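You operate a simulated robot arm through the tools that you are given. There is no shell and no other tool. Be economical: measure what you need, move in short steps, check, and stop when the job is done.

You are at the controls of a simulated robot arm. One attempt, no reset.

Task
Stand both wellies on the seat and slide a shaper down into each.

It is judged by the outcome, as a careful person would: the job done as asked, and still so three seconds after it is handed in. It fails if anything else is knocked over, pushed out of place, dropped, spilled or broken.

Robot
A 7-joint arm with a two-finger parallel gripper, fixed in place. Base frame: the origin is at the foot of the arm, x ahead of it, y to its left, z up. Units: m, rad, N and s.
With the tool pointing down near the work surface it reaches from about 0.1 to 0.42 m from the base axis. Its first joint turns from -2.007 to 2.007 rad. Payload 3.91 kg.
The TCP is the grasp point between the finger pads, 0.03 m short of the fingertips. In the tool frame z runs along the fingers and y along their closing line. Largest opening 0.11 m; finger width 0.02, thickness 0.01; the body of the gripper, 0.048 by 0.112 m, starts 0.055 m behind the TCP.
Orientation is told as [roll, pitch, yaw] about the base's x, y, z axes, in that order, counted from this pose: with the fingers straight down and closing along the base's y, the tool's x points along the base's -x, its y along +y and its z along -z.

Tools
- The arm moves only by the tool arm_command. Its argument "commands" is text: rows parted by semicolons, each of 7 numbers parted by spaces: the shift along the tool's x, y, z in units of 25 mm (1.0 is 25 mm), then the turn, a rotation vector about the tool's x, y, z in units of 6 degrees (1.0 is 6 degrees), then the closure, from 0 (fully open) to 1 (shut). In form: dx dy dz wx wy wz hand; .... A call has 1 to 8 rows; each row shifts and turns the commanded pose from where the row before left it, along the tool's axes as they then stand. A call with a number of a shift or a turn outside -1 to 1 is refused whole. Each row takes 0.2 s and may step no farther than 0.05 m and 0.15 rad from the row before; otherwise, or with a gripper value out of range, the whole call is refused. A pose out of reach is approached as far as the arm can. The call stops where the force on the tool passes 40 N (or 10 N more than at its start, if that is more) or the arm is blocked; 0.2 s more then pass. Each finger travels about 0.153 m/s and halts on what it meets, pressing with about 41 N; the grip force reading is that of the motor and also rises with nothing between the fingers. The clock runs only during rows and for 0.2 s after the last one: add rows that do not move to give the fingers time. It gives the time, the measured TCP pose, the force on the tool (base axes), the opening and the grip force at its end, in the units of the frame above (readings bear some noise).
- Cameras (640 x 400 px; columns grow to the right, rows downward): "scene" is fixed at [0.2211, 0.6497, 1.2887]; the picture's right is [-0.96, -0.29, 0.00], its down [-0.11, 0.37, -0.92] and it looks along [0.26, -0.88, -0.39] (base axes); focal length 263 px, centre (320, 200). "wrist" rides on the gripper at [-0.036, 0, -0.057] in the tool frame; the picture's right is [0.00, -1.00, 0.00], its down [0.97, 0.00, -0.24] and it looks along [0.24, 0.00, 0.97] (tool axes); focal length 218 px, centre (320, 200). There is no depth. A picture from a camera that has moved, and an enlarged one, comes with that camera's place and axes in the base frame and with its lens.
- get_image(camera): a new picture of that camera. The clock stands still meanwhile.
- move_column(by): slides the trunk up (or, below 0, down) by that many m; the arm rides with it, the base frame stays. It gives what a move gives, with no picture.
- close_up(camera, box): a new picture of the part [left, top, right, bottom] of that camera's present view, enlarged. The clock stands still meanwhile.
- close_job(): hands the job in; it is judged then, once.

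Work in short steps. Places have to be worked out from the pictures, the camera data and where the tool is seen: move nearer, look again, correct. Check each grasp and each placing, and mend what went wrong. You have 120 turns and 64 pictures in all, those below and enlarged ones among them. Open the gripper and draw the arm clear of the work before you hand the job in, unless the task says otherwise; then end with one line.

The tools are called after ">>>" by a JSON object that holds its "op" and its "data". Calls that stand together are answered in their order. arm_command: Moves the arm, as the interface text tells. Its arguments: {"type":"object","properties":{"commands":{"type":"string"}},"required":["commands"]} The other tools are called the same way: move_column (by) slides the trunk up or down; get_image (camera) takes a picture; close_up (camera, box) takes an enlarged picture of a part of a camera's view; close_job () hands the job in.

At the start:

```text
clock: 0.0
tcp_pos: [0.572, -0.341, 1.2234]
orientation: [-0.001, -0.001, 0.0]
force: [0.8, 0.2, -0.4]
width: 0.1099
finger_force: 0.0
trunk travel left (down, up): [-0.65, 0.34]
```

scene: 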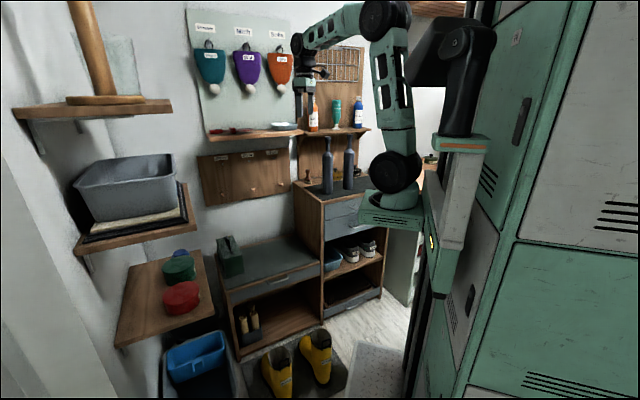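
wrist: 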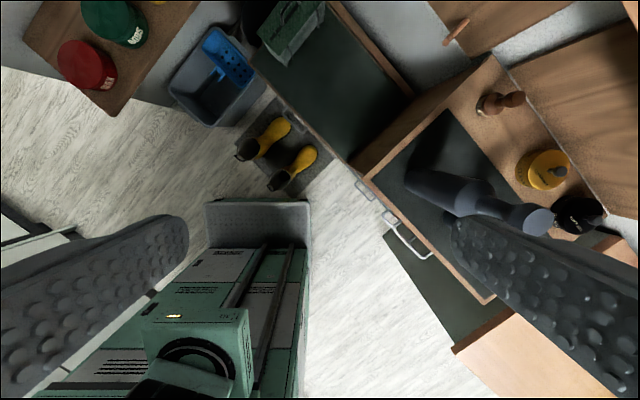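

I'll start with enlarged views of the wellies, the seat and the shaper-like items.

>>> {"op": "close_up", "data": {"camera": "scene", "box": [200, 220, 400, 400]}}

>>> {"op": "close_up", "data": {"camera": "scene", "box": [280, 60, 440, 220]}}

>>> {"op": "close_up", "data": {"camera": "wrist", "box": [160, 0, 400, 200]}}

>>> {"op": "close_up", "data": {"camera": "wrist", "box": [380, 60, 640, 260]}}

```text
2.22 times, centred on (300, 310) of scene
camera zoom: at [0.2211, 0.6497, 1.2887], right [-0.96, -0.29, 0.0], down [-0.11, 0.37, -0.92], along [0.26, -0.88, -0.39], focal length 584 px, centre (364, -44)
```

zoom: 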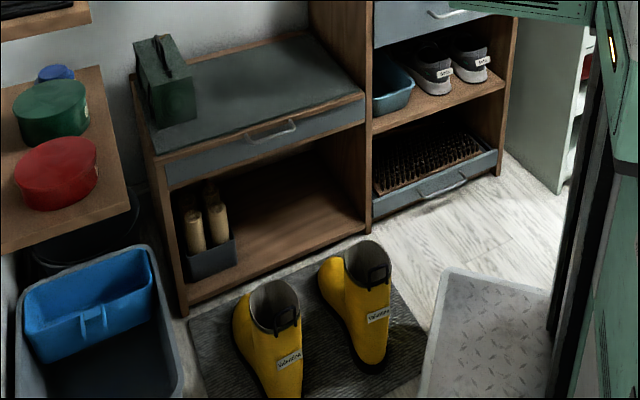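

```text
2.50 times, centred on (360, 140) of scene
camera zoom: at [0.2211, 0.6497, 1.2887], right [-0.96, -0.29, 0.0], down [-0.11, 0.37, -0.92], along [0.26, -0.88, -0.39], focal length 658 px, centre (220, 350)
```

zoom: 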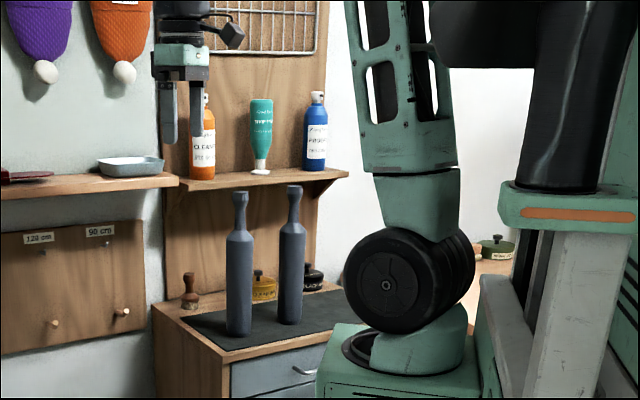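

```text
2.00 times, centred on (280, 100) of wrist
camera zoom: at [0.608, -0.3422, 1.2805], right [0.0, -1.0, 0.0], down [-0.97, 0.0, 0.24], along [-0.24, 0.0, -0.97], focal length 436 px, centre (400, 400)
```

zoom: 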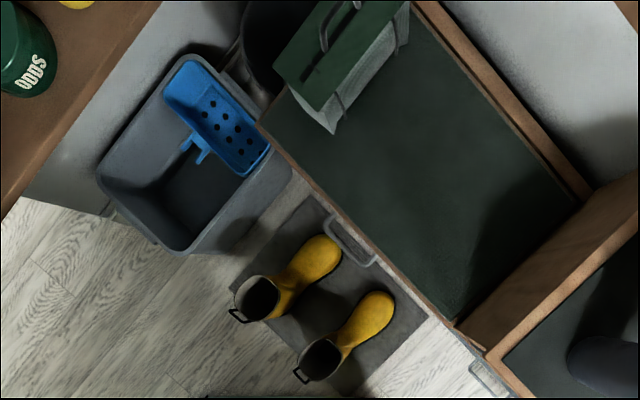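

```text
2.00 times, centred on (510, 160) of wrist
camera zoom: at [0.608, -0.3422, 1.2805], right [0.0, -1.0, 0.0], down [-0.97, 0.0, 0.24], along [-0.24, 0.0, -0.97], focal length 436 px, centre (-60, 280)
```

zoom: 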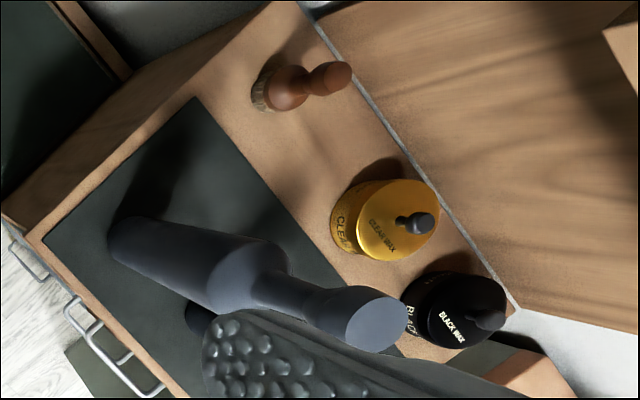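

The wellies stand at about (0.6, -0.02) and (0.46, -0.16), toes towards the seat. The seat top is at z≈0.475, its front edge running from (0.87, -0.11) to (0.55, -0.45). The shapers stand on the tall cabinet near (0.54, -0.55) and (0.45, -0.63). I'll move the hand over the wellies, away from the bench, at this height.

>>> {"op": "arm_command", "data": {"commands": "0 1 0 0 0 0 0.3;0.3 1 0 0 0 0 0.3;0.3 1 0 0 0 0 0.3;0.3 1 0 0 0 0 0.3;0.3 1 0 0 0 0 0.3;0 1 0 0 0 0 0.3;0 1 0 0 0 0 0.3;0 1 0 0 0 0 0.3"}}

```text
clock: 1.8
tcp_pos: [0.5429, -0.1423, 1.2243]
orientation: [0.001, 0.001, 0.001]
force: [0.6, -0.5, 0.3]
width: 0.0771
finger_force: 0.1
trunk travel left (down, up): [-0.65, 0.34]
```

Now I'll turn so the closing line runs along the boots (+45°), then look.

>>> {"op": "arm_command", "data": {"commands": "0 0 0 0 0 -1 0.3;0 0 0 0 0 -1 0.3;0 0 0 0 0 -1 0.3;0 0 0 0 0 -1 0.3;0 0 0 0 0 -1 0.3;0 0 0 0 0 -1 0.3;0 0 0 0 0 -1 0.3;0 0 0 0 0 -0.5 0.3"}}

>>> {"op": "get_image", "data": {"camera": "wrist"}}

>>> {"op": "get_image", "data": {"camera": "scene"}}

```text
clock: 3.6
tcp_pos: [0.5425, -0.1411, 1.224]
orientation: [0.001, 0.0, 0.788]
force: [-0.1, -0.5, 0.3]
width: 0.0769
finger_force: 0.1
trunk travel left (down, up): [-0.65, 0.34]
```

```text
57 pictures are left
camera wrist: at [0.5673, -0.1167, 1.2806], right [0.71, -0.71, 0.0], down [-0.68, -0.69, 0.24], along [-0.17, -0.17, -0.97], focal length 218 px, centre (320, 200)
```

wrist: 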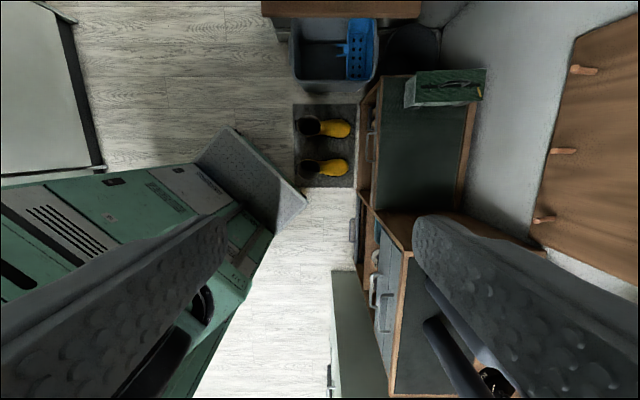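

```text
56 pictures are left
```

scene: 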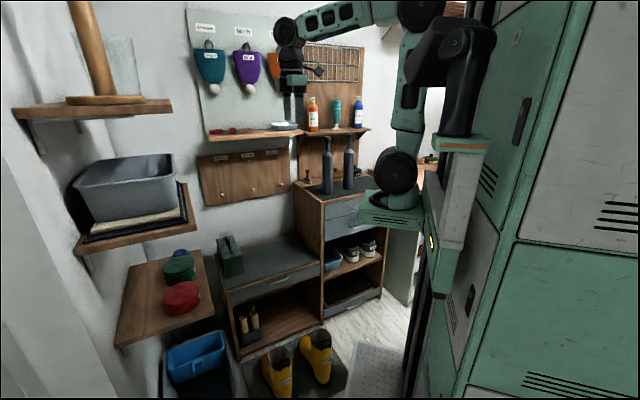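

The path below the hand is clear: floor and boots only. I'll lower the trunk in two stages and check the readings.

>>> {"op": "move_column", "data": {"by": -0.4}}

>>> {"op": "get_image", "data": {"camera": "wrist"}}

>>> {"op": "get_image", "data": {"camera": "scene"}}

```text
clock: 7.4
tcp_pos: [0.5415, -0.1427, 0.8226]
orientation: [0.0, 0.0, 0.786]
force: [-0.2, -0.1, -0.4]
width: 0.0771
finger_force: 0.1
trunk travel left (down, up): [-0.25, 0.74]
```

```text
55 pictures are left
camera wrist: at [0.5673, -0.1169, 0.8806], right [0.71, -0.71, 0.0], down [-0.69, -0.69, 0.24], along [-0.17, -0.17, -0.97], focal length 218 px, centre (320, 200)
```

wrist: 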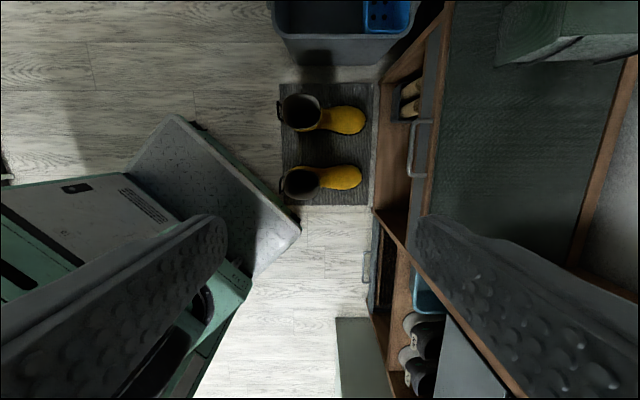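

```text
54 pictures are left
```

scene: 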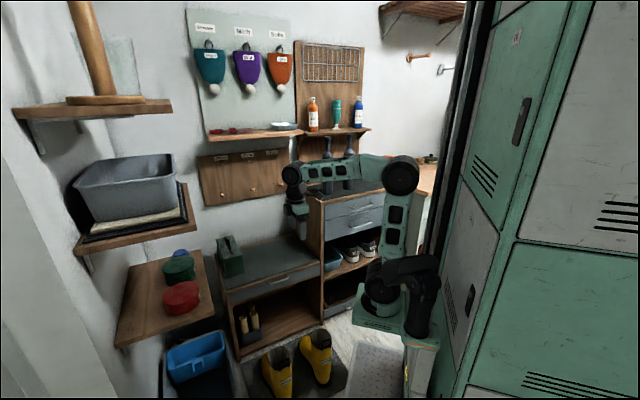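

The trunk lowered cleanly. I'll enlarge the boots to get rim positions.

>>> {"op": "close_up", "data": {"camera": "wrist", "box": [240, 60, 400, 220]}}

```text
2.50 times, centred on (320, 140) of wrist
camera zoom: at [0.5673, -0.1169, 0.8806], right [0.71, -0.71, 0.0], down [-0.69, -0.69, 0.24], along [-0.17, -0.17, -0.97], focal length 546 px, centre (320, 350)
```

zoom: 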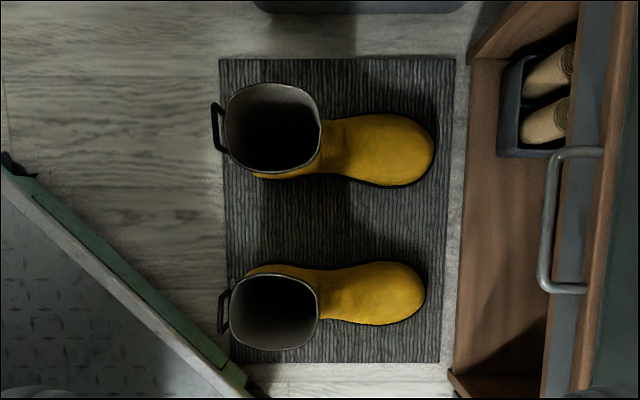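

Each rim is about 0.098 × 0.09 m at z≈0.28. The front wall of the near boot (boot 2) is at about (0.493, -0.190). I'll shift above it, then take the trunk the rest of the way down.

>>> {"op": "arm_command", "data": {"commands": "0.9 0 0 0 0 0 0.3;0.9 0 0 0 0 0 0.3;0.9 0 0 0 0 0 0.3;0 0 0 0 0 0 0.3"}}

>>> {"op": "move_column", "data": {"by": -0.25}}

>>> {"op": "get_image", "data": {"camera": "wrist"}}

>>> {"op": "get_image", "data": {"camera": "scene"}}

```text
clock: 8.4
tcp_pos: [0.4938, -0.1905, 0.8224]
orientation: [-0.001, -0.001, 0.785]
force: [0.3, -0.5, -0.3]
width: 0.077
finger_force: 0.1
trunk travel left (down, up): [-0.25, 0.74]
```

```text
clock: 11.0
tcp_pos: [0.4957, -0.19, 0.5731]
orientation: [-0.001, 0.0, 0.785]
force: [0.0, -0.1, -0.4]
width: 0.0767
finger_force: 0.1
trunk travel left (down, up): [0.0, 0.99]
```

```text
52 pictures are left
camera wrist: at [0.5201, -0.1651, 0.6296], right [0.71, -0.71, 0.0], down [-0.69, -0.69, 0.24], along [-0.17, -0.17, -0.97], focal length 218 px, centre (320, 200)
```

wrist: 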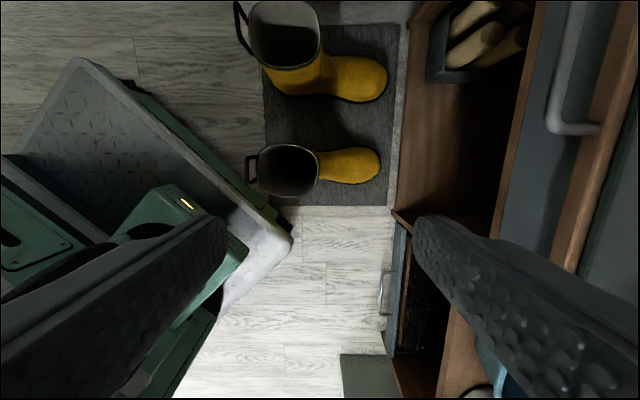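

```text
51 pictures are left
```

scene: 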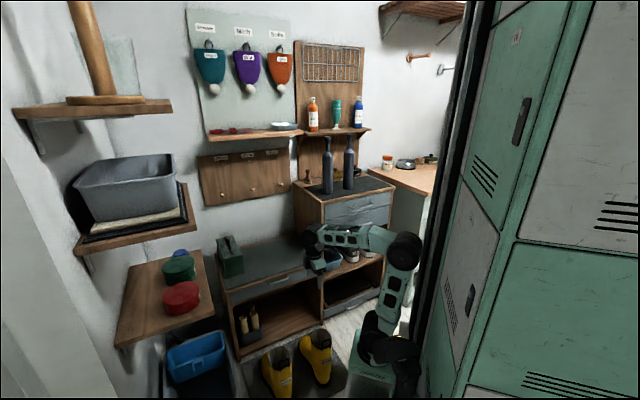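

The front rim still works out at (0.492, -0.191). I'll descend until the tips are just above the rim and check.

>>> {"op": "arm_command", "data": {"commands": "0 0 1 0 0 0 0.3;0 0 1 0 0 0 0.3;0 0 1 0 0 0 0.3;0 0 1 0 0 0 0.3;0 0 1 0 0 0 0.3;0 0 1 0 0 0 0.3;0 0 1 0 0 0 0.3;0 0 1 0 0 0 0.3"}}

>>> {"op": "get_image", "data": {"camera": "wrist"}}

```text
clock: 12.8
tcp_pos: [0.4959, -0.1885, 0.3718]
orientation: [-0.001, 0.002, 0.785]
force: [0.6, 0.1, 0.2]
width: 0.0772
finger_force: 0.1
trunk travel left (down, up): [0.0, 0.99]
```

```text
50 pictures are left
camera wrist: at [0.5201, -0.1641, 0.4296], right [0.71, -0.71, 0.0], down [-0.69, -0.69, 0.24], along [-0.17, -0.17, -0.97], focal length 218 px, centre (320, 200)
```

wrist: 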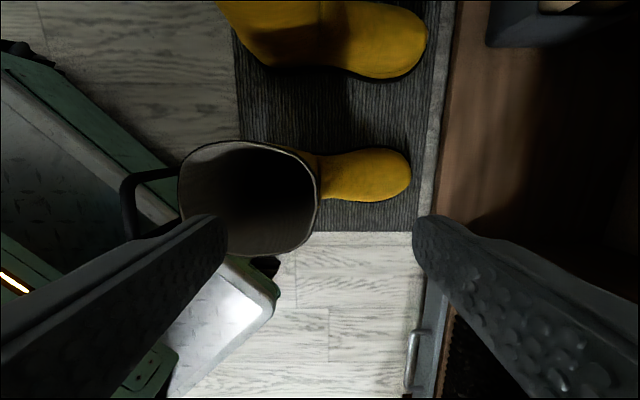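

The rim's front wall sits midway between the fingers and needs only a small correction. I'll descend about 0.11 m to straddle the wall.

>>> {"op": "arm_command", "data": {"commands": "-0.2 0.1 1 0 0 0 0.3;0 0 1 0 0 0 0.3;0 0 0.8 0 0 0 0.3;0 0 0.8 0 0 0 0.3;0 0 0.8 0 0 0 0.3"}}

>>> {"op": "get_image", "data": {"camera": "wrist"}}

```text
clock: 14.0
tcp_pos: [0.4961, -0.1841, 0.2631]
orientation: [0.0, -0.001, 0.787]
force: [-0.6, -0.6, -0.2]
width: 0.0771
finger_force: 0.0
trunk travel left (down, up): [0.0, 0.99]
```

```text
49 pictures are left
camera wrist: at [0.5209, -0.1595, 0.3195], right [0.71, -0.71, 0.0], down [-0.69, -0.69, 0.24], along [-0.17, -0.17, -0.97], focal length 218 px, centre (320, 200)
```

wrist: 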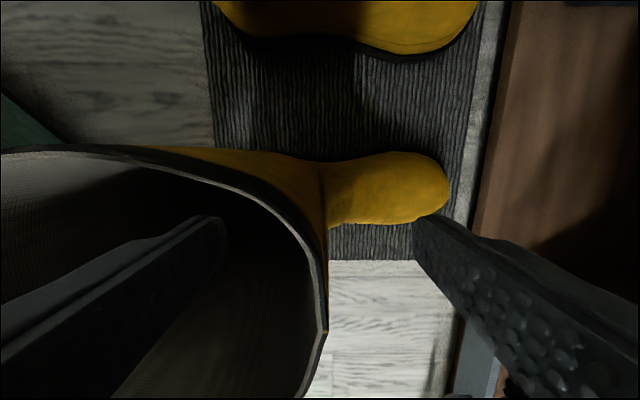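

The wall is between the fingers, so I'll close on it.

>>> {"op": "arm_command", "data": {"commands": "0 0 0 0 0 0 0.6;0 0 0 0 0 0 0.8;0 0 0 0 0 0 1;0 0 0 0 0 0 1;0 0 0 0 0 0 1"}}

```text
clock: 15.2
tcp_pos: [0.4961, -0.1842, 0.263]
orientation: [0.0, 0.002, 0.785]
force: [0.1, -1.3, 0.1]
width: 0.0109
finger_force: 41.0
trunk travel left (down, up): [0.0, 0.99]
```

Gripping at 10.9 mm, consistent with the wall. I'll lift slightly with the arm and check.

>>> {"op": "arm_command", "data": {"commands": "0 0 -0.4 0 0 0 1;0 0 -0.8 0 0 0 1;0 0 -0.8 0 0 0 1;0 0 0 0 0 0 1"}}

>>> {"op": "close_up", "data": {"camera": "scene", "box": [200, 220, 400, 400]}}

```text
clock: 16.2
tcp_pos: [0.4969, -0.1857, 0.3135]
orientation: [0.001, 0.001, 0.785]
force: [-0.7, 0.0, -5.7]
width: 0.0108
finger_force: 41.5
trunk travel left (down, up): [0.0, 0.99]
```

```text
2.22 times, centred on (300, 310) of scene
camera zoom: at [0.2211, 0.6497, 1.2887], right [-0.96, -0.29, 0.0], down [-0.11, 0.37, -0.92], along [0.26, -0.88, -0.39], focal length 584 px, centre (364, -44)
```

zoom: 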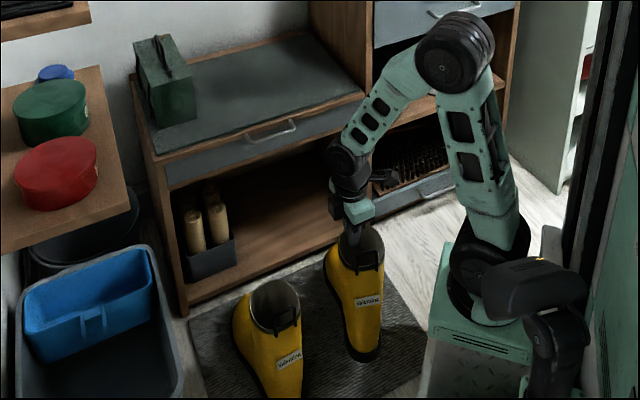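

Boot 2 hangs straight and the grip is firm. I'll raise it with the trunk above seat height; the toe stays about 0.1 m clear of the bench front.

>>> {"op": "move_column", "data": {"by": 0.52}}

>>> {"op": "get_image", "data": {"camera": "scene"}}

>>> {"op": "get_image", "data": {"camera": "wrist"}}

```text
refused: 0.52 is not a number from -0.4 to 0.4
```

```text
47 pictures are left
```

scene: 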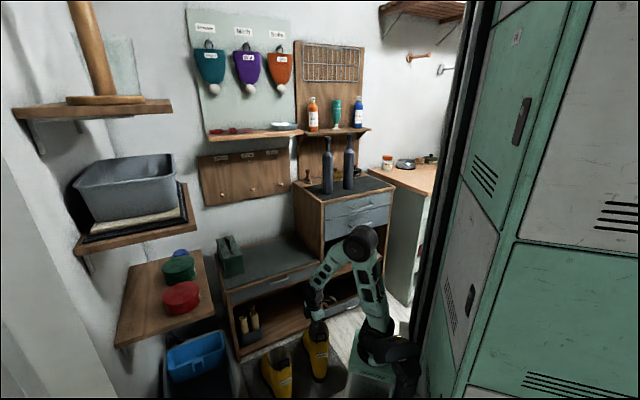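

```text
46 pictures are left
camera wrist: at [0.5212, -0.16, 0.3706], right [0.71, -0.71, 0.0], down [-0.69, -0.69, 0.24], along [-0.17, -0.17, -0.97], focal length 218 px, centre (320, 200)
```

wrist: 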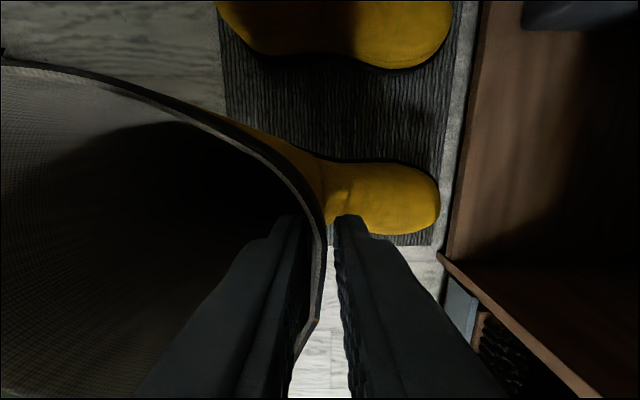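

The trunk takes at most 0.4 m per call, so I'll raise in two steps.

>>> {"op": "move_column", "data": {"by": 0.4}}

>>> {"op": "move_column", "data": {"by": 0.12}}

>>> {"op": "get_image", "data": {"camera": "scene"}}

>>> {"op": "get_image", "data": {"camera": "wrist"}}

```text
clock: 20.0
tcp_pos: [0.4968, -0.1864, 0.7138]
orientation: [0.0, 0.0, 0.786]
force: [1.1, -0.1, -5.5]
width: 0.0108
finger_force: 41.0
trunk travel left (down, up): [-0.4, 0.59]
```

```text
clock: 21.5
tcp_pos: [0.4961, -0.1848, 0.8325]
orientation: [0.0, -0.001, 0.786]
force: [-0.5, 0.0, -5.5]
width: 0.0105
finger_force: 40.8
trunk travel left (down, up): [-0.52, 0.47]
```

```text
45 pictures are left
```

scene: 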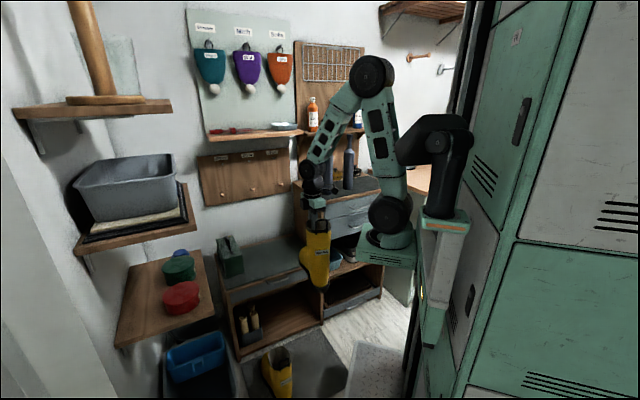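

```text
44 pictures are left
camera wrist: at [0.5213, -0.1601, 0.8904], right [0.71, -0.71, 0.0], down [-0.69, -0.69, 0.24], along [-0.17, -0.17, -0.97], focal length 218 px, centre (320, 200)
```

wrist: 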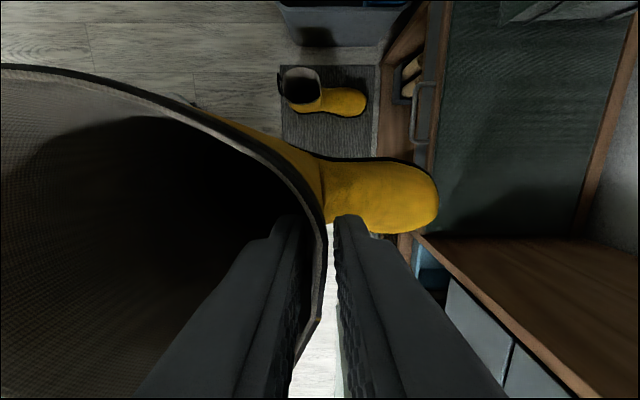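

Boot 2 is clear of everything. In bench coordinates, with n inward and e along the front edge, the seat spans n 0–0.307 and e 0–0.455, and the green box occupies e<0.1. I'll carry boot 2's grip point to about (0.718, -0.443), starting with part of the way.

>>> {"op": "arm_command", "data": {"commands": "0 -0.5 0 0 0 0 1;0.2 -1 0 0 0 0 1;0.2 -1 0 0 0 0 1;0.2 -1 0 0 0 0 1;0.2 -1 0 0 0 0 1;0.2 -1 0 0 0 0 1;0 -1 0 0 0 0 1;0 -0.5 0 0 0 0 1"}}

>>> {"op": "get_image", "data": {"camera": "scene"}}

```text
clock: 23.3
tcp_pos: [0.6029, -0.325, 0.8336]
orientation: [0.0, -0.001, 0.787]
force: [0.1, -0.4, -5.7]
width: 0.0107
finger_force: 40.8
trunk travel left (down, up): [-0.52, 0.47]
```

```text
43 pictures are left
```

scene: 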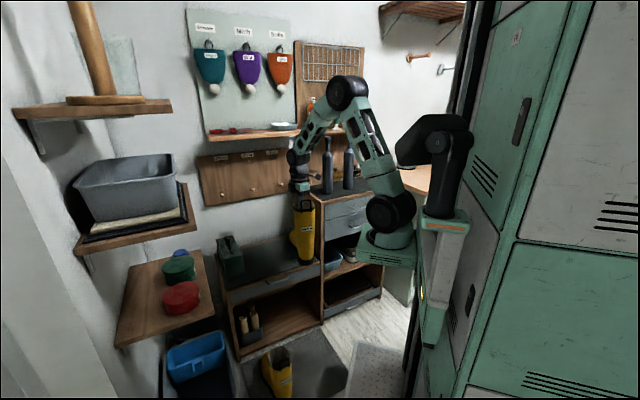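

The remaining move is about 0.165 m inward.

>>> {"op": "arm_command", "data": {"commands": "0 -0.6 0 0 0 0 1;0 -1 0 0 0 0 1;0 -1 0 0 0 0 1;0 -1 0 0 0 0 1;0 -1 0 0 0 0 1;0 -1 0 0 0 0 1;0 -0.7 0 0 0 0 1;0 -0.3 0 0 0 0 1"}}

>>> {"op": "get_image", "data": {"camera": "scene"}}

>>> {"op": "get_image", "data": {"camera": "wrist"}}

```text
clock: 25.1
tcp_pos: [0.7187, -0.4432, 0.8325]
orientation: [0.0, 0.0, 0.785]
force: [0.1, -0.2, -6.7]
width: 0.0102
finger_force: 41.3
trunk travel left (down, up): [-0.52, 0.47]
```

```text
42 pictures are left
```

scene: 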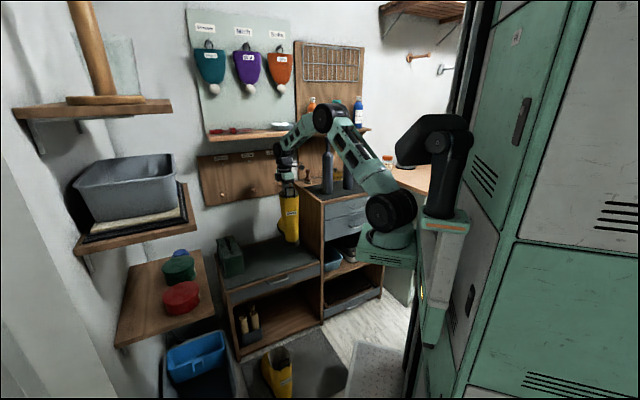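

```text
41 pictures are left
camera wrist: at [0.744, -0.4188, 0.8902], right [0.71, -0.71, 0.0], down [-0.69, -0.69, 0.24], along [-0.17, -0.17, -0.97], focal length 218 px, centre (320, 200)
```

wrist: 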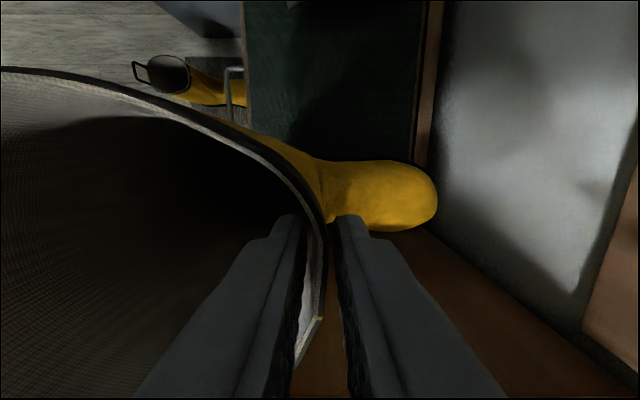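

Boot 2 is over the seat with about 3 cm spare at the toe and 4 cm at the heel, and it clears the cabinet side. I'll lower 0.085 m, then go in small steps.

>>> {"op": "arm_command", "data": {"commands": "0 0 0.6 0 0 0 1;0 0 0.8 0 0 0 1;0 0 0.8 0 0 0 1;0 0 0.6 0 0 0 1;0 0 0.4 0 0 0 1;0 0 0.2 0 0 0 1"}}

>>> {"op": "close_up", "data": {"camera": "scene", "box": [200, 150, 360, 290]}}

```text
clock: 26.5
tcp_pos: [0.7178, -0.4436, 0.7477]
orientation: [-0.001, 0.0, 0.785]
force: [-0.2, -0.3, -6.2]
width: 0.0102
finger_force: 41.0
trunk travel left (down, up): [-0.52, 0.47]
```

```text
2.86 times, centred on (280, 220) of scene
camera zoom: at [0.2211, 0.6497, 1.2887], right [-0.96, -0.29, 0.0], down [-0.11, 0.37, -0.92], along [0.26, -0.88, -0.39], focal length 752 px, centre (434, 143)
```

zoom: 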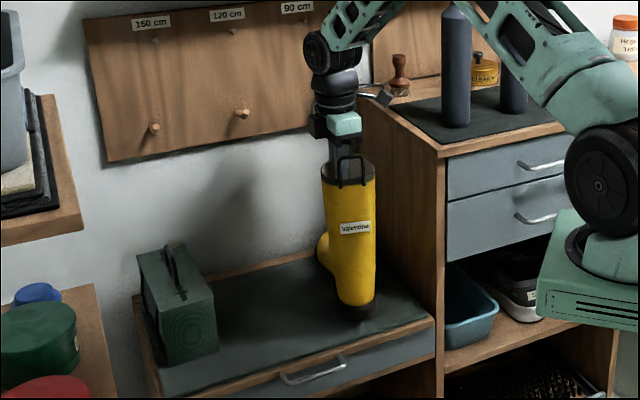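

Nearly down; I'll lower in 4–5 mm steps and watch the force.

>>> {"op": "arm_command", "data": {"commands": "0 0 0.2 0 0 0 1;0 0 0.2 0 0 0 1;0 0 0 0 0 0 1"}}

>>> {"op": "arm_command", "data": {"commands": "0 0 0.2 0 0 0 1;0 0 0 0 0 0 1"}}

```text
clock: 27.3
tcp_pos: [0.7189, -0.4422, 0.7369]
orientation: [0.001, 0.001, 0.784]
force: [-0.8, -0.4, -6.2]
width: 0.0105
finger_force: 41.1
trunk travel left (down, up): [-0.52, 0.47]
```

```text
clock: 27.9
tcp_pos: [0.7192, -0.4418, 0.7343]
orientation: [-0.001, 0.001, 0.784]
force: [-0.3, 0.2, -5.2]
width: 0.0103
finger_force: 41.0
trunk travel left (down, up): [-0.52, 0.47]
```

>>> {"op": "arm_command", "data": {"commands": "0 0 0.15 0 0 0 1;0 0 0 0 0 0 1"}}

>>> {"op": "arm_command", "data": {"commands": "0 0 0.15 0 0 0 1;0 0 0 0 0 0 1"}}

```text
clock: 28.5
tcp_pos: [0.7181, -0.4403, 0.7311]
orientation: [-0.001, -0.002, 0.787]
force: [-11.1, 15.7, 21.5]
width: 0.0104
finger_force: 41.0
trunk travel left (down, up): [-0.52, 0.47]
```

```text
clock: 28.9
tcp_pos: [0.7181, -0.4388, 0.731]
orientation: [0.006, -0.001, 0.789]
force: [-10.3, 11.5, 18.5]
width: 0.0102
finger_force: 41.2
trunk travel left (down, up): [-0.52, 0.47]
stopped in row 1: the force on the tool passed its limit (the readings are from after the stop); the commanded pose is now the measured one
```

Contact was made with some horizontal push, so I'll look before releasing.

>>> {"op": "close_up", "data": {"camera": "scene", "box": [240, 180, 340, 280]}}

>>> {"op": "get_image", "data": {"camera": "wrist"}}

```text
4.00 times, centred on (290, 230) of scene
camera zoom: at [0.2211, 0.6497, 1.2887], right [-0.96, -0.29, 0.0], down [-0.11, 0.37, -0.92], along [0.26, -0.88, -0.39], focal length 1052 px, centre (440, 80)
```

zoom: 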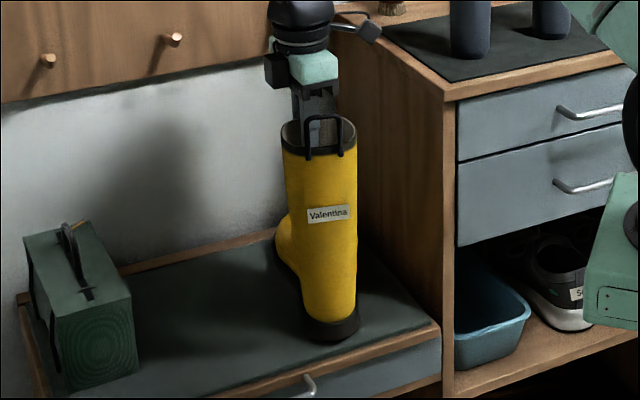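

```text
38 pictures are left
camera wrist: at [0.7432, -0.4141, 0.7882], right [0.71, -0.71, 0.0], down [-0.68, -0.69, 0.24], along [-0.17, -0.17, -0.97], focal length 218 px, centre (320, 200)
```

wrist: 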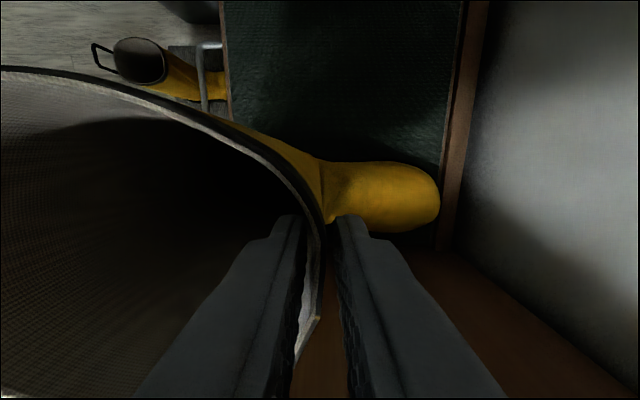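

The sole is on the seat with the toe still about 3 cm off the rail. I'll ease up 1.5 mm to relieve the force, then open gently.

>>> {"op": "arm_command", "data": {"commands": "0 0 -0.06 0 0 0 1;0 0 0 0 0 0 1"}}

>>> {"op": "arm_command", "data": {"commands": "0 0 0 0 0 0 0.85;0 0 0 0 0 0 0.7;0 0 0 0 0 0 0.55;0 0 0 0 0 0 0.45"}}

>>> {"op": "get_image", "data": {"camera": "wrist"}}

```text
clock: 29.5
tcp_pos: [0.7187, -0.4398, 0.7314]
orientation: [0.002, -0.003, 0.786]
force: [-8.9, 11.8, 13.5]
width: 0.0103
finger_force: 41.1
trunk travel left (down, up): [-0.52, 0.47]
```

```text
clock: 30.5
tcp_pos: [0.7196, -0.4411, 0.731]
orientation: [0.002, -0.001, 0.786]
force: [-0.5, 0.2, 0.2]
width: 0.0605
finger_force: 0.0
trunk travel left (down, up): [-0.52, 0.47]
```

```text
37 pictures are left
camera wrist: at [0.7441, -0.4161, 0.7882], right [0.71, -0.71, 0.0], down [-0.69, -0.69, 0.24], along [-0.17, -0.17, -0.97], focal length 218 px, centre (320, 200)
```

wrist: 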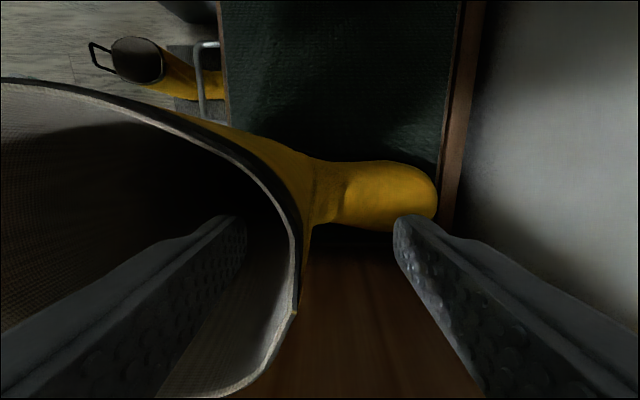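

Released and the boot stands by itself. I'll rise straight out of it with the trunk and check it.

>>> {"op": "move_column", "data": {"by": 0.12}}

>>> {"op": "get_image", "data": {"camera": "wrist"}}

>>> {"op": "close_up", "data": {"camera": "scene", "box": [240, 180, 340, 280]}}

```text
clock: 32.0
tcp_pos: [0.7183, -0.4411, 0.8507]
orientation: [0.001, 0.0, 0.786]
force: [-0.3, 0.0, 0.0]
width: 0.0604
finger_force: 0.0
trunk travel left (down, up): [-0.64, 0.35]
```

```text
36 pictures are left
camera wrist: at [0.744, -0.416, 0.9081], right [0.71, -0.71, 0.0], down [-0.69, -0.69, 0.24], along [-0.17, -0.17, -0.97], focal length 218 px, centre (320, 200)
```

wrist: 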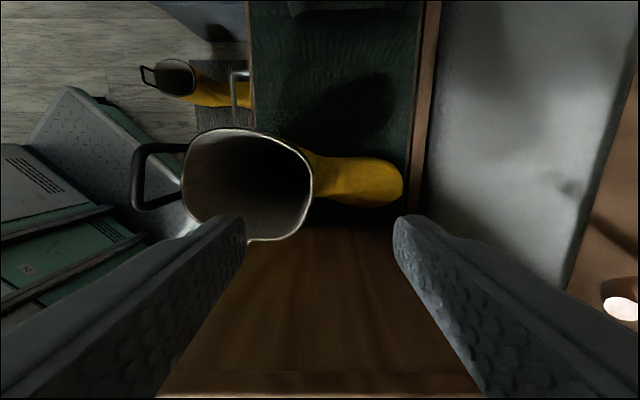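

```text
4.00 times, centred on (290, 230) of scene
camera zoom: at [0.2211, 0.6497, 1.2887], right [-0.96, -0.29, 0.0], down [-0.11, 0.37, -0.92], along [0.26, -0.88, -0.39], focal length 1052 px, centre (440, 80)
```

zoom: 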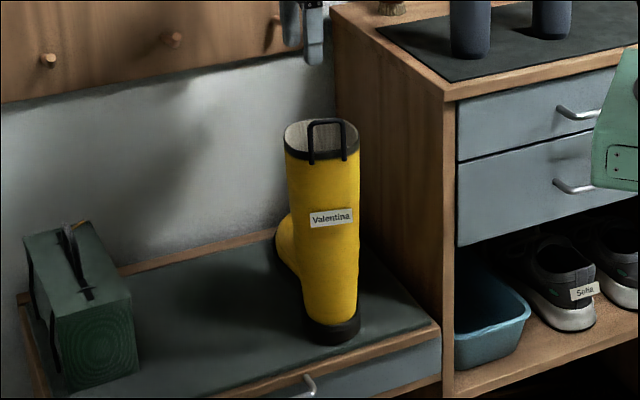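

Boot 2 stands upright, its opening centred at about (0.686, -0.399), rim z≈0.745. I'll go back for boot 1, whose front rim is at about (0.630, -0.055).

>>> {"op": "arm_command", "data": {"commands": "-0.4 1 0 0 0 0 0.3;-0.6 1 0 0 0 0 0.3;-0.6 1 0 0 0 0 0.3;-0.6 1 0 0 0 0 0.3;-0.6 1 0 0 0 0 0.3;-0.6 1 0 0 0 0 0.3;-0.6 1 0 0 0 0 0.3;-0.6 1 0 0 0 0 0.3"}}

>>> {"op": "arm_command", "data": {"commands": "-0.7 1 0 0 0 0 0.3;-0.7 1 0 0 0 0 0.3;-0.7 1 0 0 0 0 0.3;-0.7 1 0 0 0 0 0.3;-0.7 1 0 0 0 0 0.3;-0.3 0.4 0 0 0 0 0.3;0 0 0 0 0 0 0.3"}}

```text
clock: 33.8
tcp_pos: [0.6574, -0.2192, 0.8521]
orientation: [0.001, -0.003, 0.788]
force: [0.1, -0.1, 0.5]
width: 0.077
finger_force: 0.0
trunk travel left (down, up): [-0.64, 0.35]
```

```text
clock: 35.4
tcp_pos: [0.6299, -0.0537, 0.8519]
orientation: [0.002, -0.002, 0.787]
force: [-0.9, 0.1, 0.3]
width: 0.077
finger_force: 0.0
trunk travel left (down, up): [-0.64, 0.35]
```

Over boot 1, I'll lower the trunk by 0.4 + 0.08 m (TCP to about 0.37) and check the alignment.

>>> {"op": "move_column", "data": {"by": -0.4}}

>>> {"op": "move_column", "data": {"by": -0.08}}

>>> {"op": "get_image", "data": {"camera": "wrist"}}

```text
clock: 39.2
tcp_pos: [0.6293, -0.0559, 0.4538]
orientation: [0.002, -0.001, 0.787]
force: [0.8, 0.6, -1.0]
width: 0.0769
finger_force: 0.0
trunk travel left (down, up): [-0.24, 0.75]
```

```text
clock: 40.4
tcp_pos: [0.6294, -0.0552, 0.3735]
orientation: [0.005, -0.001, 0.788]
force: [0.3, -0.4, 0.0]
width: 0.0771
finger_force: 0.1
trunk travel left (down, up): [-0.16, 0.83]
```

```text
34 pictures are left
camera wrist: at [0.6543, -0.0308, 0.4302], right [0.71, -0.71, 0.0], down [-0.69, -0.69, 0.24], along [-0.17, -0.17, -0.97], focal length 218 px, centre (320, 200)
```

wrist: 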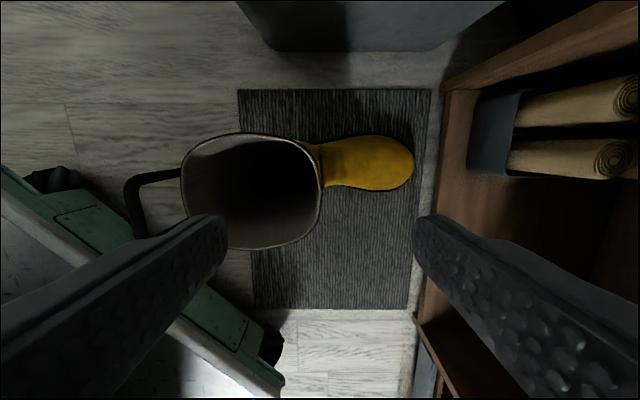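

Same picture as with boot 2, so I'll use the same correction and descend 0.11 m.

>>> {"op": "arm_command", "data": {"commands": "-0.25 0 1 0 0 0 0.3;0 0 1 0 0 0 0.3;0 0 0.8 0 0 0 0.3;0 0 0.8 0 0 0 0.3;0 0 0.8 0 0 0 0.3"}}

>>> {"op": "get_image", "data": {"camera": "wrist"}}

```text
clock: 41.6
tcp_pos: [0.6334, -0.05, 0.2631]
orientation: [0.001, -0.003, 0.788]
force: [-0.4, 0.3, -0.4]
width: 0.0768
finger_force: 0.0
trunk travel left (down, up): [-0.16, 0.83]
```

```text
33 pictures are left
camera wrist: at [0.6585, -0.0259, 0.3207], right [0.71, -0.71, 0.0], down [-0.69, -0.69, 0.24], along [-0.17, -0.17, -0.97], focal length 218 px, centre (320, 200)
```

wrist: 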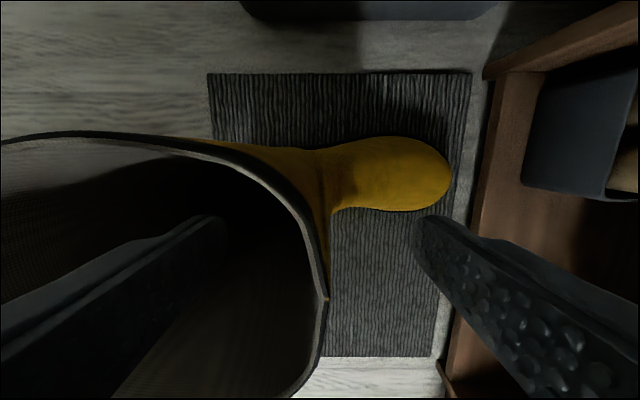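

I'll nudge 5 mm to centre on the front of the rim, then close.

>>> {"op": "arm_command", "data": {"commands": "-0.2 0 0 0 0 0 0.3;0 0 0 0 0 0 0.6;0 0 0 0 0 0 0.8;0 0 0 0 0 0 1;0 0 0 0 0 0 1;0 0 0 0 0 0 1"}}

>>> {"op": "arm_command", "data": {"commands": "0 0 -0.4 0 0 0 1;0 0 -0.8 0 0 0 1;0 0 -0.8 0 0 0 1;0 0 0 0 0 0 1"}}

>>> {"op": "get_image", "data": {"camera": "wrist"}}

```text
clock: 43.0
tcp_pos: [0.638, -0.0478, 0.2637]
orientation: [0.002, -0.003, 0.788]
force: [2.5, -1.7, -0.3]
width: 0.0096
finger_force: 40.9
trunk travel left (down, up): [-0.16, 0.83]
```

```text
clock: 44.0
tcp_pos: [0.6372, -0.0489, 0.3134]
orientation: [0.003, 0.0, 0.788]
force: [0.3, -0.5, -6.2]
width: 0.0096
finger_force: 41.0
trunk travel left (down, up): [-0.16, 0.83]
```

```text
32 pictures are left
camera wrist: at [0.6629, -0.0242, 0.3705], right [0.71, -0.71, 0.0], down [-0.68, -0.69, 0.24], along [-0.17, -0.17, -0.97], focal length 218 px, centre (320, 200)
```

wrist: 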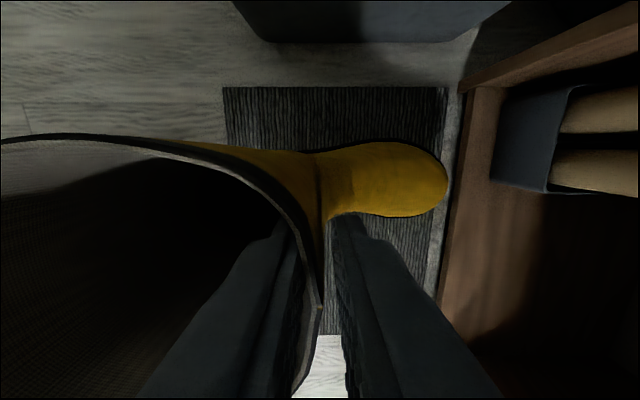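

Boot 1 is held. Its toe is only about 5 cm from the bench front, near the drawer handle, so I'll rise a little, back off, then rise the rest.

>>> {"op": "move_column", "data": {"by": 0.15}}

>>> {"op": "arm_command", "data": {"commands": "0 0.5 0 0 0 0 1;0 0.8 0 0 0 0 1;0 0.8 0 0 0 0 1;0 0.4 0 0 0 0 1;0 0 0 0 0 0 1"}}

>>> {"op": "move_column", "data": {"by": 0.37}}

>>> {"op": "get_image", "data": {"camera": "wrist"}}

```text
clock: 45.7
tcp_pos: [0.6373, -0.0478, 0.4626]
orientation: [0.002, 0.001, 0.787]
force: [0.4, -0.5, -5.3]
width: 0.0095
finger_force: 41.1
trunk travel left (down, up): [-0.31, 0.68]
```

```text
clock: 46.9
tcp_pos: [0.5936, -0.0052, 0.4635]
orientation: [0.003, -0.004, 0.786]
force: [-0.2, 0.7, -7.3]
width: 0.0096
finger_force: 41.3
trunk travel left (down, up): [-0.31, 0.68]
```

```text
clock: 50.5
tcp_pos: [0.593, -0.0049, 0.8339]
orientation: [0.003, 0.001, 0.787]
force: [-0.4, 0.2, -6.2]
width: 0.0096
finger_force: 40.9
trunk travel left (down, up): [-0.68, 0.31]
```

```text
31 pictures are left
camera wrist: at [0.6188, 0.0198, 0.8905], right [0.71, -0.71, 0.0], down [-0.69, -0.69, 0.24], along [-0.17, -0.17, -0.97], focal length 218 px, centre (320, 200)
```

wrist: 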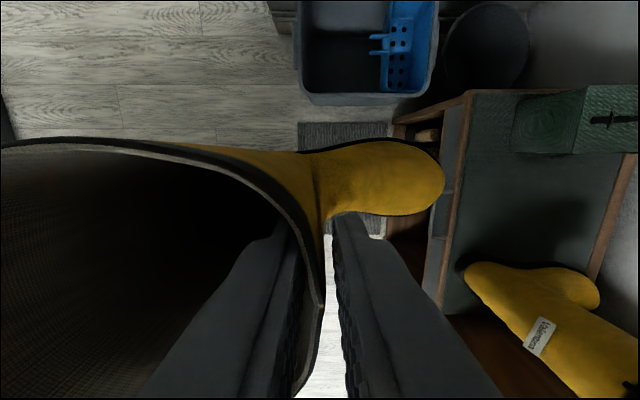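

Clear. The free strip on the seat is e≈0.09–0.29 (box to boot 2), so boot 1's grip point goes to about (0.825, -0.330). I'll move sideways first, then inward.

>>> {"op": "arm_command", "data": {"commands": "0.4 -0.5 0 0 0 0 1;0.5 -1 0 0 0 0 1;0.5 -1 0 0 0 0 1;0.5 -1 0 0 0 0 1;0.5 -1 0 0 0 0 1;0.23 -1 0 0 0 0 1;0 -1 0 0 0 0 1;0 -1 0 0 0 0 1"}}

>>> {"op": "arm_command", "data": {"commands": "0 -1 0 0 0 0 1;0 -1 0 0 0 0 1;0 -1 0 0 0 0 1;0 -1 0 0 0 0 1;0 -1 0 0 0 0 1;0 -1 0 0 0 0 1;0 -1 0 0 0 0 1;0 -0.6 0 0 0 0 1"}}

>>> {"op": "get_image", "data": {"camera": "wrist"}}

>>> {"op": "get_image", "data": {"camera": "scene"}}

```text
clock: 52.3
tcp_pos: [0.68, -0.183, 0.8334]
orientation: [0.002, -0.002, 0.786]
force: [0.2, 0.0, -6.6]
width: 0.0095
finger_force: 40.7
trunk travel left (down, up): [-0.68, 0.31]
```

```text
clock: 54.1
tcp_pos: [0.8117, -0.3185, 0.8322]
orientation: [0.002, 0.0, 0.788]
force: [-0.7, -0.1, -6.4]
width: 0.0096
finger_force: 41.4
trunk travel left (down, up): [-0.68, 0.31]
```

```text
30 pictures are left
camera wrist: at [0.8381, -0.2935, 0.8895], right [0.71, -0.71, 0.0], down [-0.68, -0.69, 0.24], along [-0.17, -0.17, -0.97], focal length 218 px, centre (320, 200)
```

wrist: 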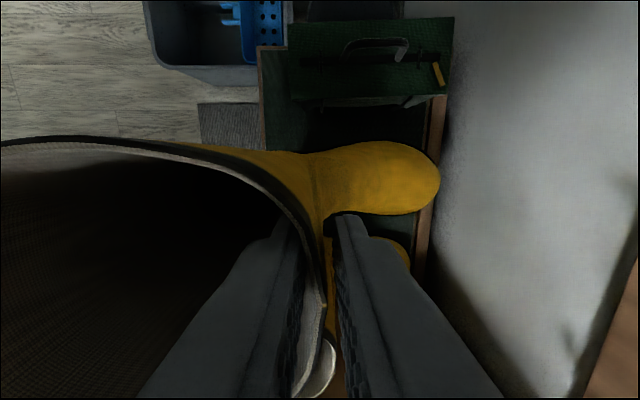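

```text
29 pictures are left
```

scene: 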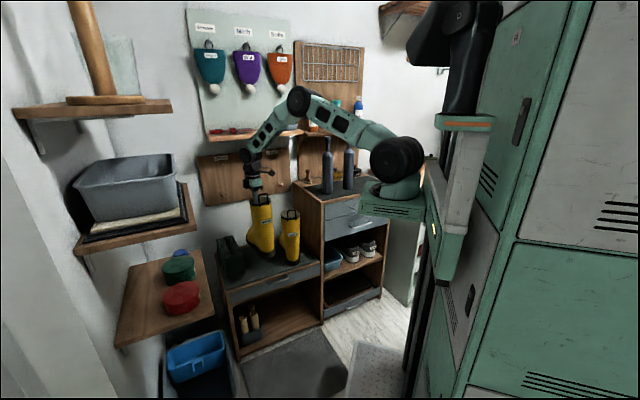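

Boot 1 should go about 2 cm further in, for equal heel and toe margins. Then I'll lower 0.09 m.

>>> {"op": "arm_command", "data": {"commands": "0 -0.5 0 0 0 0 1;0 -0.4 0 0 0 0 1;0 0 0.6 0 0 0 1;0 0 0.8 0 0 0 1;0 0 0.8 0 0 0 1;0 0 0.8 0 0 0 1;0 0 0.4 0 0 0 1;0 0 0.2 0 0 0 1"}}

>>> {"op": "close_up", "data": {"camera": "scene", "box": [210, 160, 330, 290]}}

>>> {"op": "get_image", "data": {"camera": "wrist"}}

```text
clock: 55.9
tcp_pos: [0.83, -0.3333, 0.742]
orientation: [0.001, -0.001, 0.787]
force: [-0.2, 0.1, -6.5]
width: 0.0094
finger_force: 41.1
trunk travel left (down, up): [-0.68, 0.31]
```

```text
3.08 times, centred on (270, 225) of scene
camera zoom: at [0.2211, 0.6497, 1.2887], right [-0.96, -0.29, 0.0], down [-0.11, 0.37, -0.92], along [0.26, -0.88, -0.39], focal length 809 px, centre (474, 123)
```

zoom: 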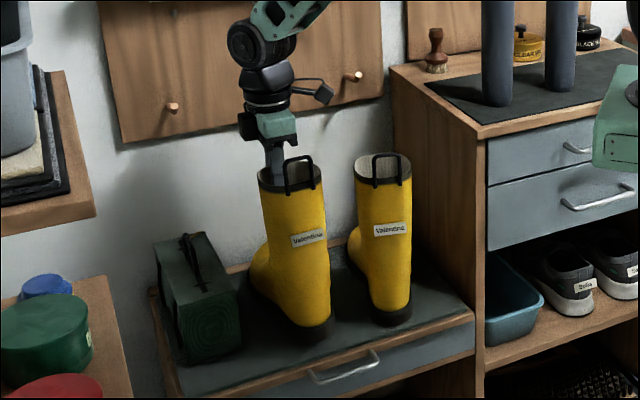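

```text
27 pictures are left
camera wrist: at [0.8559, -0.3093, 0.7995], right [0.71, -0.71, 0.0], down [-0.69, -0.69, 0.24], along [-0.17, -0.17, -0.97], focal length 218 px, centre (320, 200)
```

wrist: 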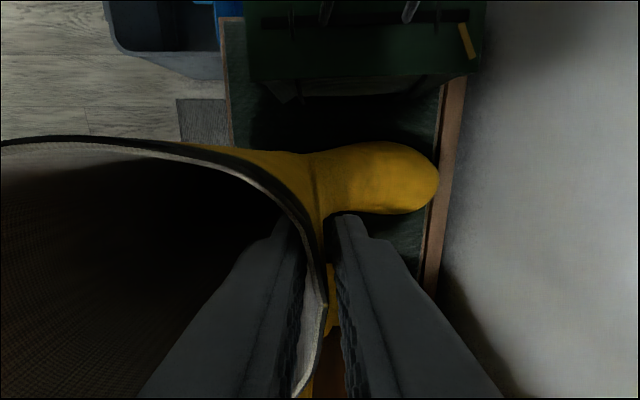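

The toe looks only about 1 cm from the back rail, so I'll back off 12 mm and then lower in small steps.

>>> {"op": "arm_command", "data": {"commands": "0 0.5 0 0 0 0 1;0 0 0.2 0 0 0 1;0 0 0 0 0 0 1"}}

>>> {"op": "arm_command", "data": {"commands": "0 0 0.15 0 0 0 1;0 0 0 0 0 0 1"}}

>>> {"op": "arm_command", "data": {"commands": "0 0 0.1 0 0 0 1;0 0 0 0 0 0 1"}}

```text
clock: 56.7
tcp_pos: [0.8204, -0.3253, 0.7375]
orientation: [0.002, 0.0, 0.787]
force: [0.5, 0.0, -5.8]
width: 0.0094
finger_force: 41.4
trunk travel left (down, up): [-0.68, 0.31]
```

```text
clock: 57.3
tcp_pos: [0.8207, -0.3217, 0.7368]
orientation: [0.001, -0.002, 0.787]
force: [-13.9, 11.2, 20.7]
width: 0.0094
finger_force: 40.7
trunk travel left (down, up): [-0.68, 0.31]
```

```text
clock: 57.7
tcp_pos: [0.8207, -0.3216, 0.7343]
orientation: [0.007, -0.002, 0.786]
force: [-14.7, 11.2, 19.1]
width: 0.0095
finger_force: 41.1
trunk travel left (down, up): [-0.68, 0.31]
stopped in row 1: the force on the tool passed its limit (the readings are from after the stop); the commanded pose is now the measured one
```

Contact behaves as with boot 2. I'll ease up slightly and open gently.

>>> {"op": "arm_command", "data": {"commands": "0 0 -0.04 0 0 0 1;0 0 0 0 0 0 1;0 0 0 0 0 0 0.85;0 0 0 0 0 0 0.7;0 0 0 0 0 0 0.55;0 0 0 0 0 0 0.45"}}

>>> {"op": "move_column", "data": {"by": 0.13}}

>>> {"op": "get_image", "data": {"camera": "wrist"}}

>>> {"op": "close_up", "data": {"camera": "scene", "box": [210, 160, 330, 290]}}

```text
clock: 59.1
tcp_pos: [0.8229, -0.3232, 0.7342]
orientation: [0.004, -0.001, 0.786]
force: [0.4, 0.6, 0.4]
width: 0.0603
finger_force: 0.1
trunk travel left (down, up): [-0.68, 0.31]
```

```text
clock: 60.7
tcp_pos: [0.822, -0.3247, 0.8643]
orientation: [0.003, -0.001, 0.787]
force: [-0.1, -0.1, 0.0]
width: 0.0607
finger_force: 0.0
trunk travel left (down, up): [-0.81, 0.18]
```

```text
26 pictures are left
camera wrist: at [0.8464, -0.2993, 0.9213], right [0.71, -0.71, 0.0], down [-0.68, -0.69, 0.24], along [-0.17, -0.17, -0.97], focal length 218 px, centre (320, 200)
```

wrist: 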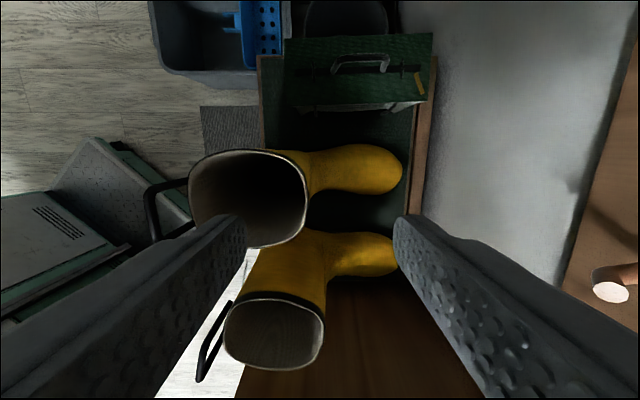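

```text
3.08 times, centred on (270, 225) of scene
camera zoom: at [0.2211, 0.6497, 1.2887], right [-0.96, -0.29, 0.0], down [-0.11, 0.37, -0.92], along [0.26, -0.88, -0.39], focal length 809 px, centre (474, 123)
```

zoom: 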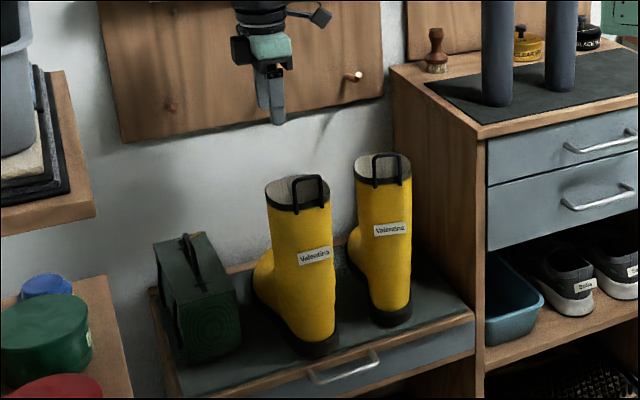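

Both wellies stand on the seat. The openings are centred at about (0.776, -0.287) and (0.690, -0.396). Now the shapers: I'll back away from the wall shelf, then rise.

>>> {"op": "arm_command", "data": {"commands": "0 1 0 0 0 0 0;0 1 0 0 0 0 0;0 1 0 0 0 0 0;0 1 0 0 0 0 0;0 0 0 0 0 0 0"}}

>>> {"op": "move_column", "data": {"by": 0.18}}

>>> {"op": "arm_command", "data": {"commands": "0.6 0 -1 0 0 0 0;0.6 0 -1 0 0 0 0;0.6 0 -1 0 0 0 0;0.6 0 -1 0 0 0 0;0.6 0 -1 0 0 0 0;0.6 0 -1 0 0 0 0;0.6 0 0 0 0 0 0;0.6 0 0 0 0 0 0"}}

>>> {"op": "get_image", "data": {"camera": "wrist"}}

>>> {"op": "get_image", "data": {"camera": "scene"}}

```text
clock: 61.9
tcp_pos: [0.7495, -0.2527, 0.8648]
orientation: [0.002, -0.001, 0.789]
force: [1.0, 0.6, 0.7]
width: 0.11
finger_force: 0.1
trunk travel left (down, up): [-0.81, 0.18]
```

```text
clock: 63.9
tcp_pos: [0.7495, -0.2533, 1.0459]
orientation: [0.003, -0.002, 0.788]
force: [-0.5, -0.1, 0.1]
width: 0.1102
finger_force: 0.0
trunk travel left (down, up): [-0.99, 0.0]
```

```text
clock: 65.7
tcp_pos: [0.6651, -0.3362, 1.1942]
orientation: [0.003, -0.001, 0.79]
force: [0.2, 0.8, 0.7]
width: 0.1099
finger_force: 0.1
trunk travel left (down, up): [-0.99, 0.0]
```

```text
24 pictures are left
camera wrist: at [0.6903, -0.3122, 1.2525], right [0.71, -0.71, 0.0], down [-0.68, -0.69, 0.24], along [-0.17, -0.17, -0.97], focal length 218 px, centre (320, 200)
```

wrist: 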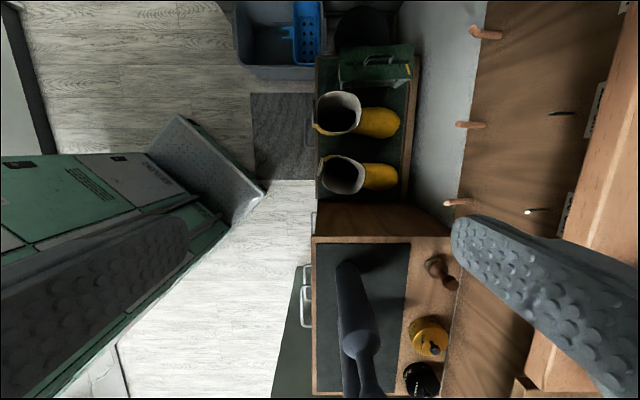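

```text
23 pictures are left
```

scene: 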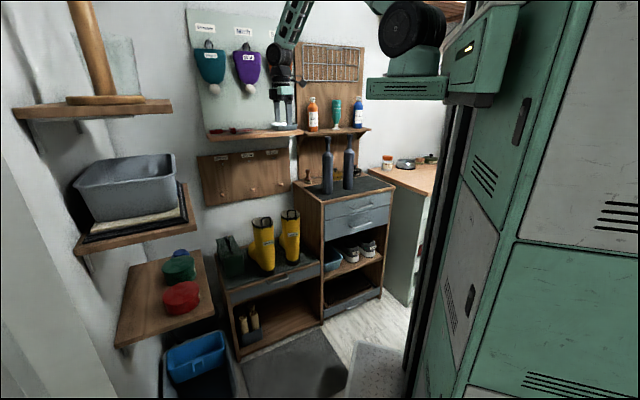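

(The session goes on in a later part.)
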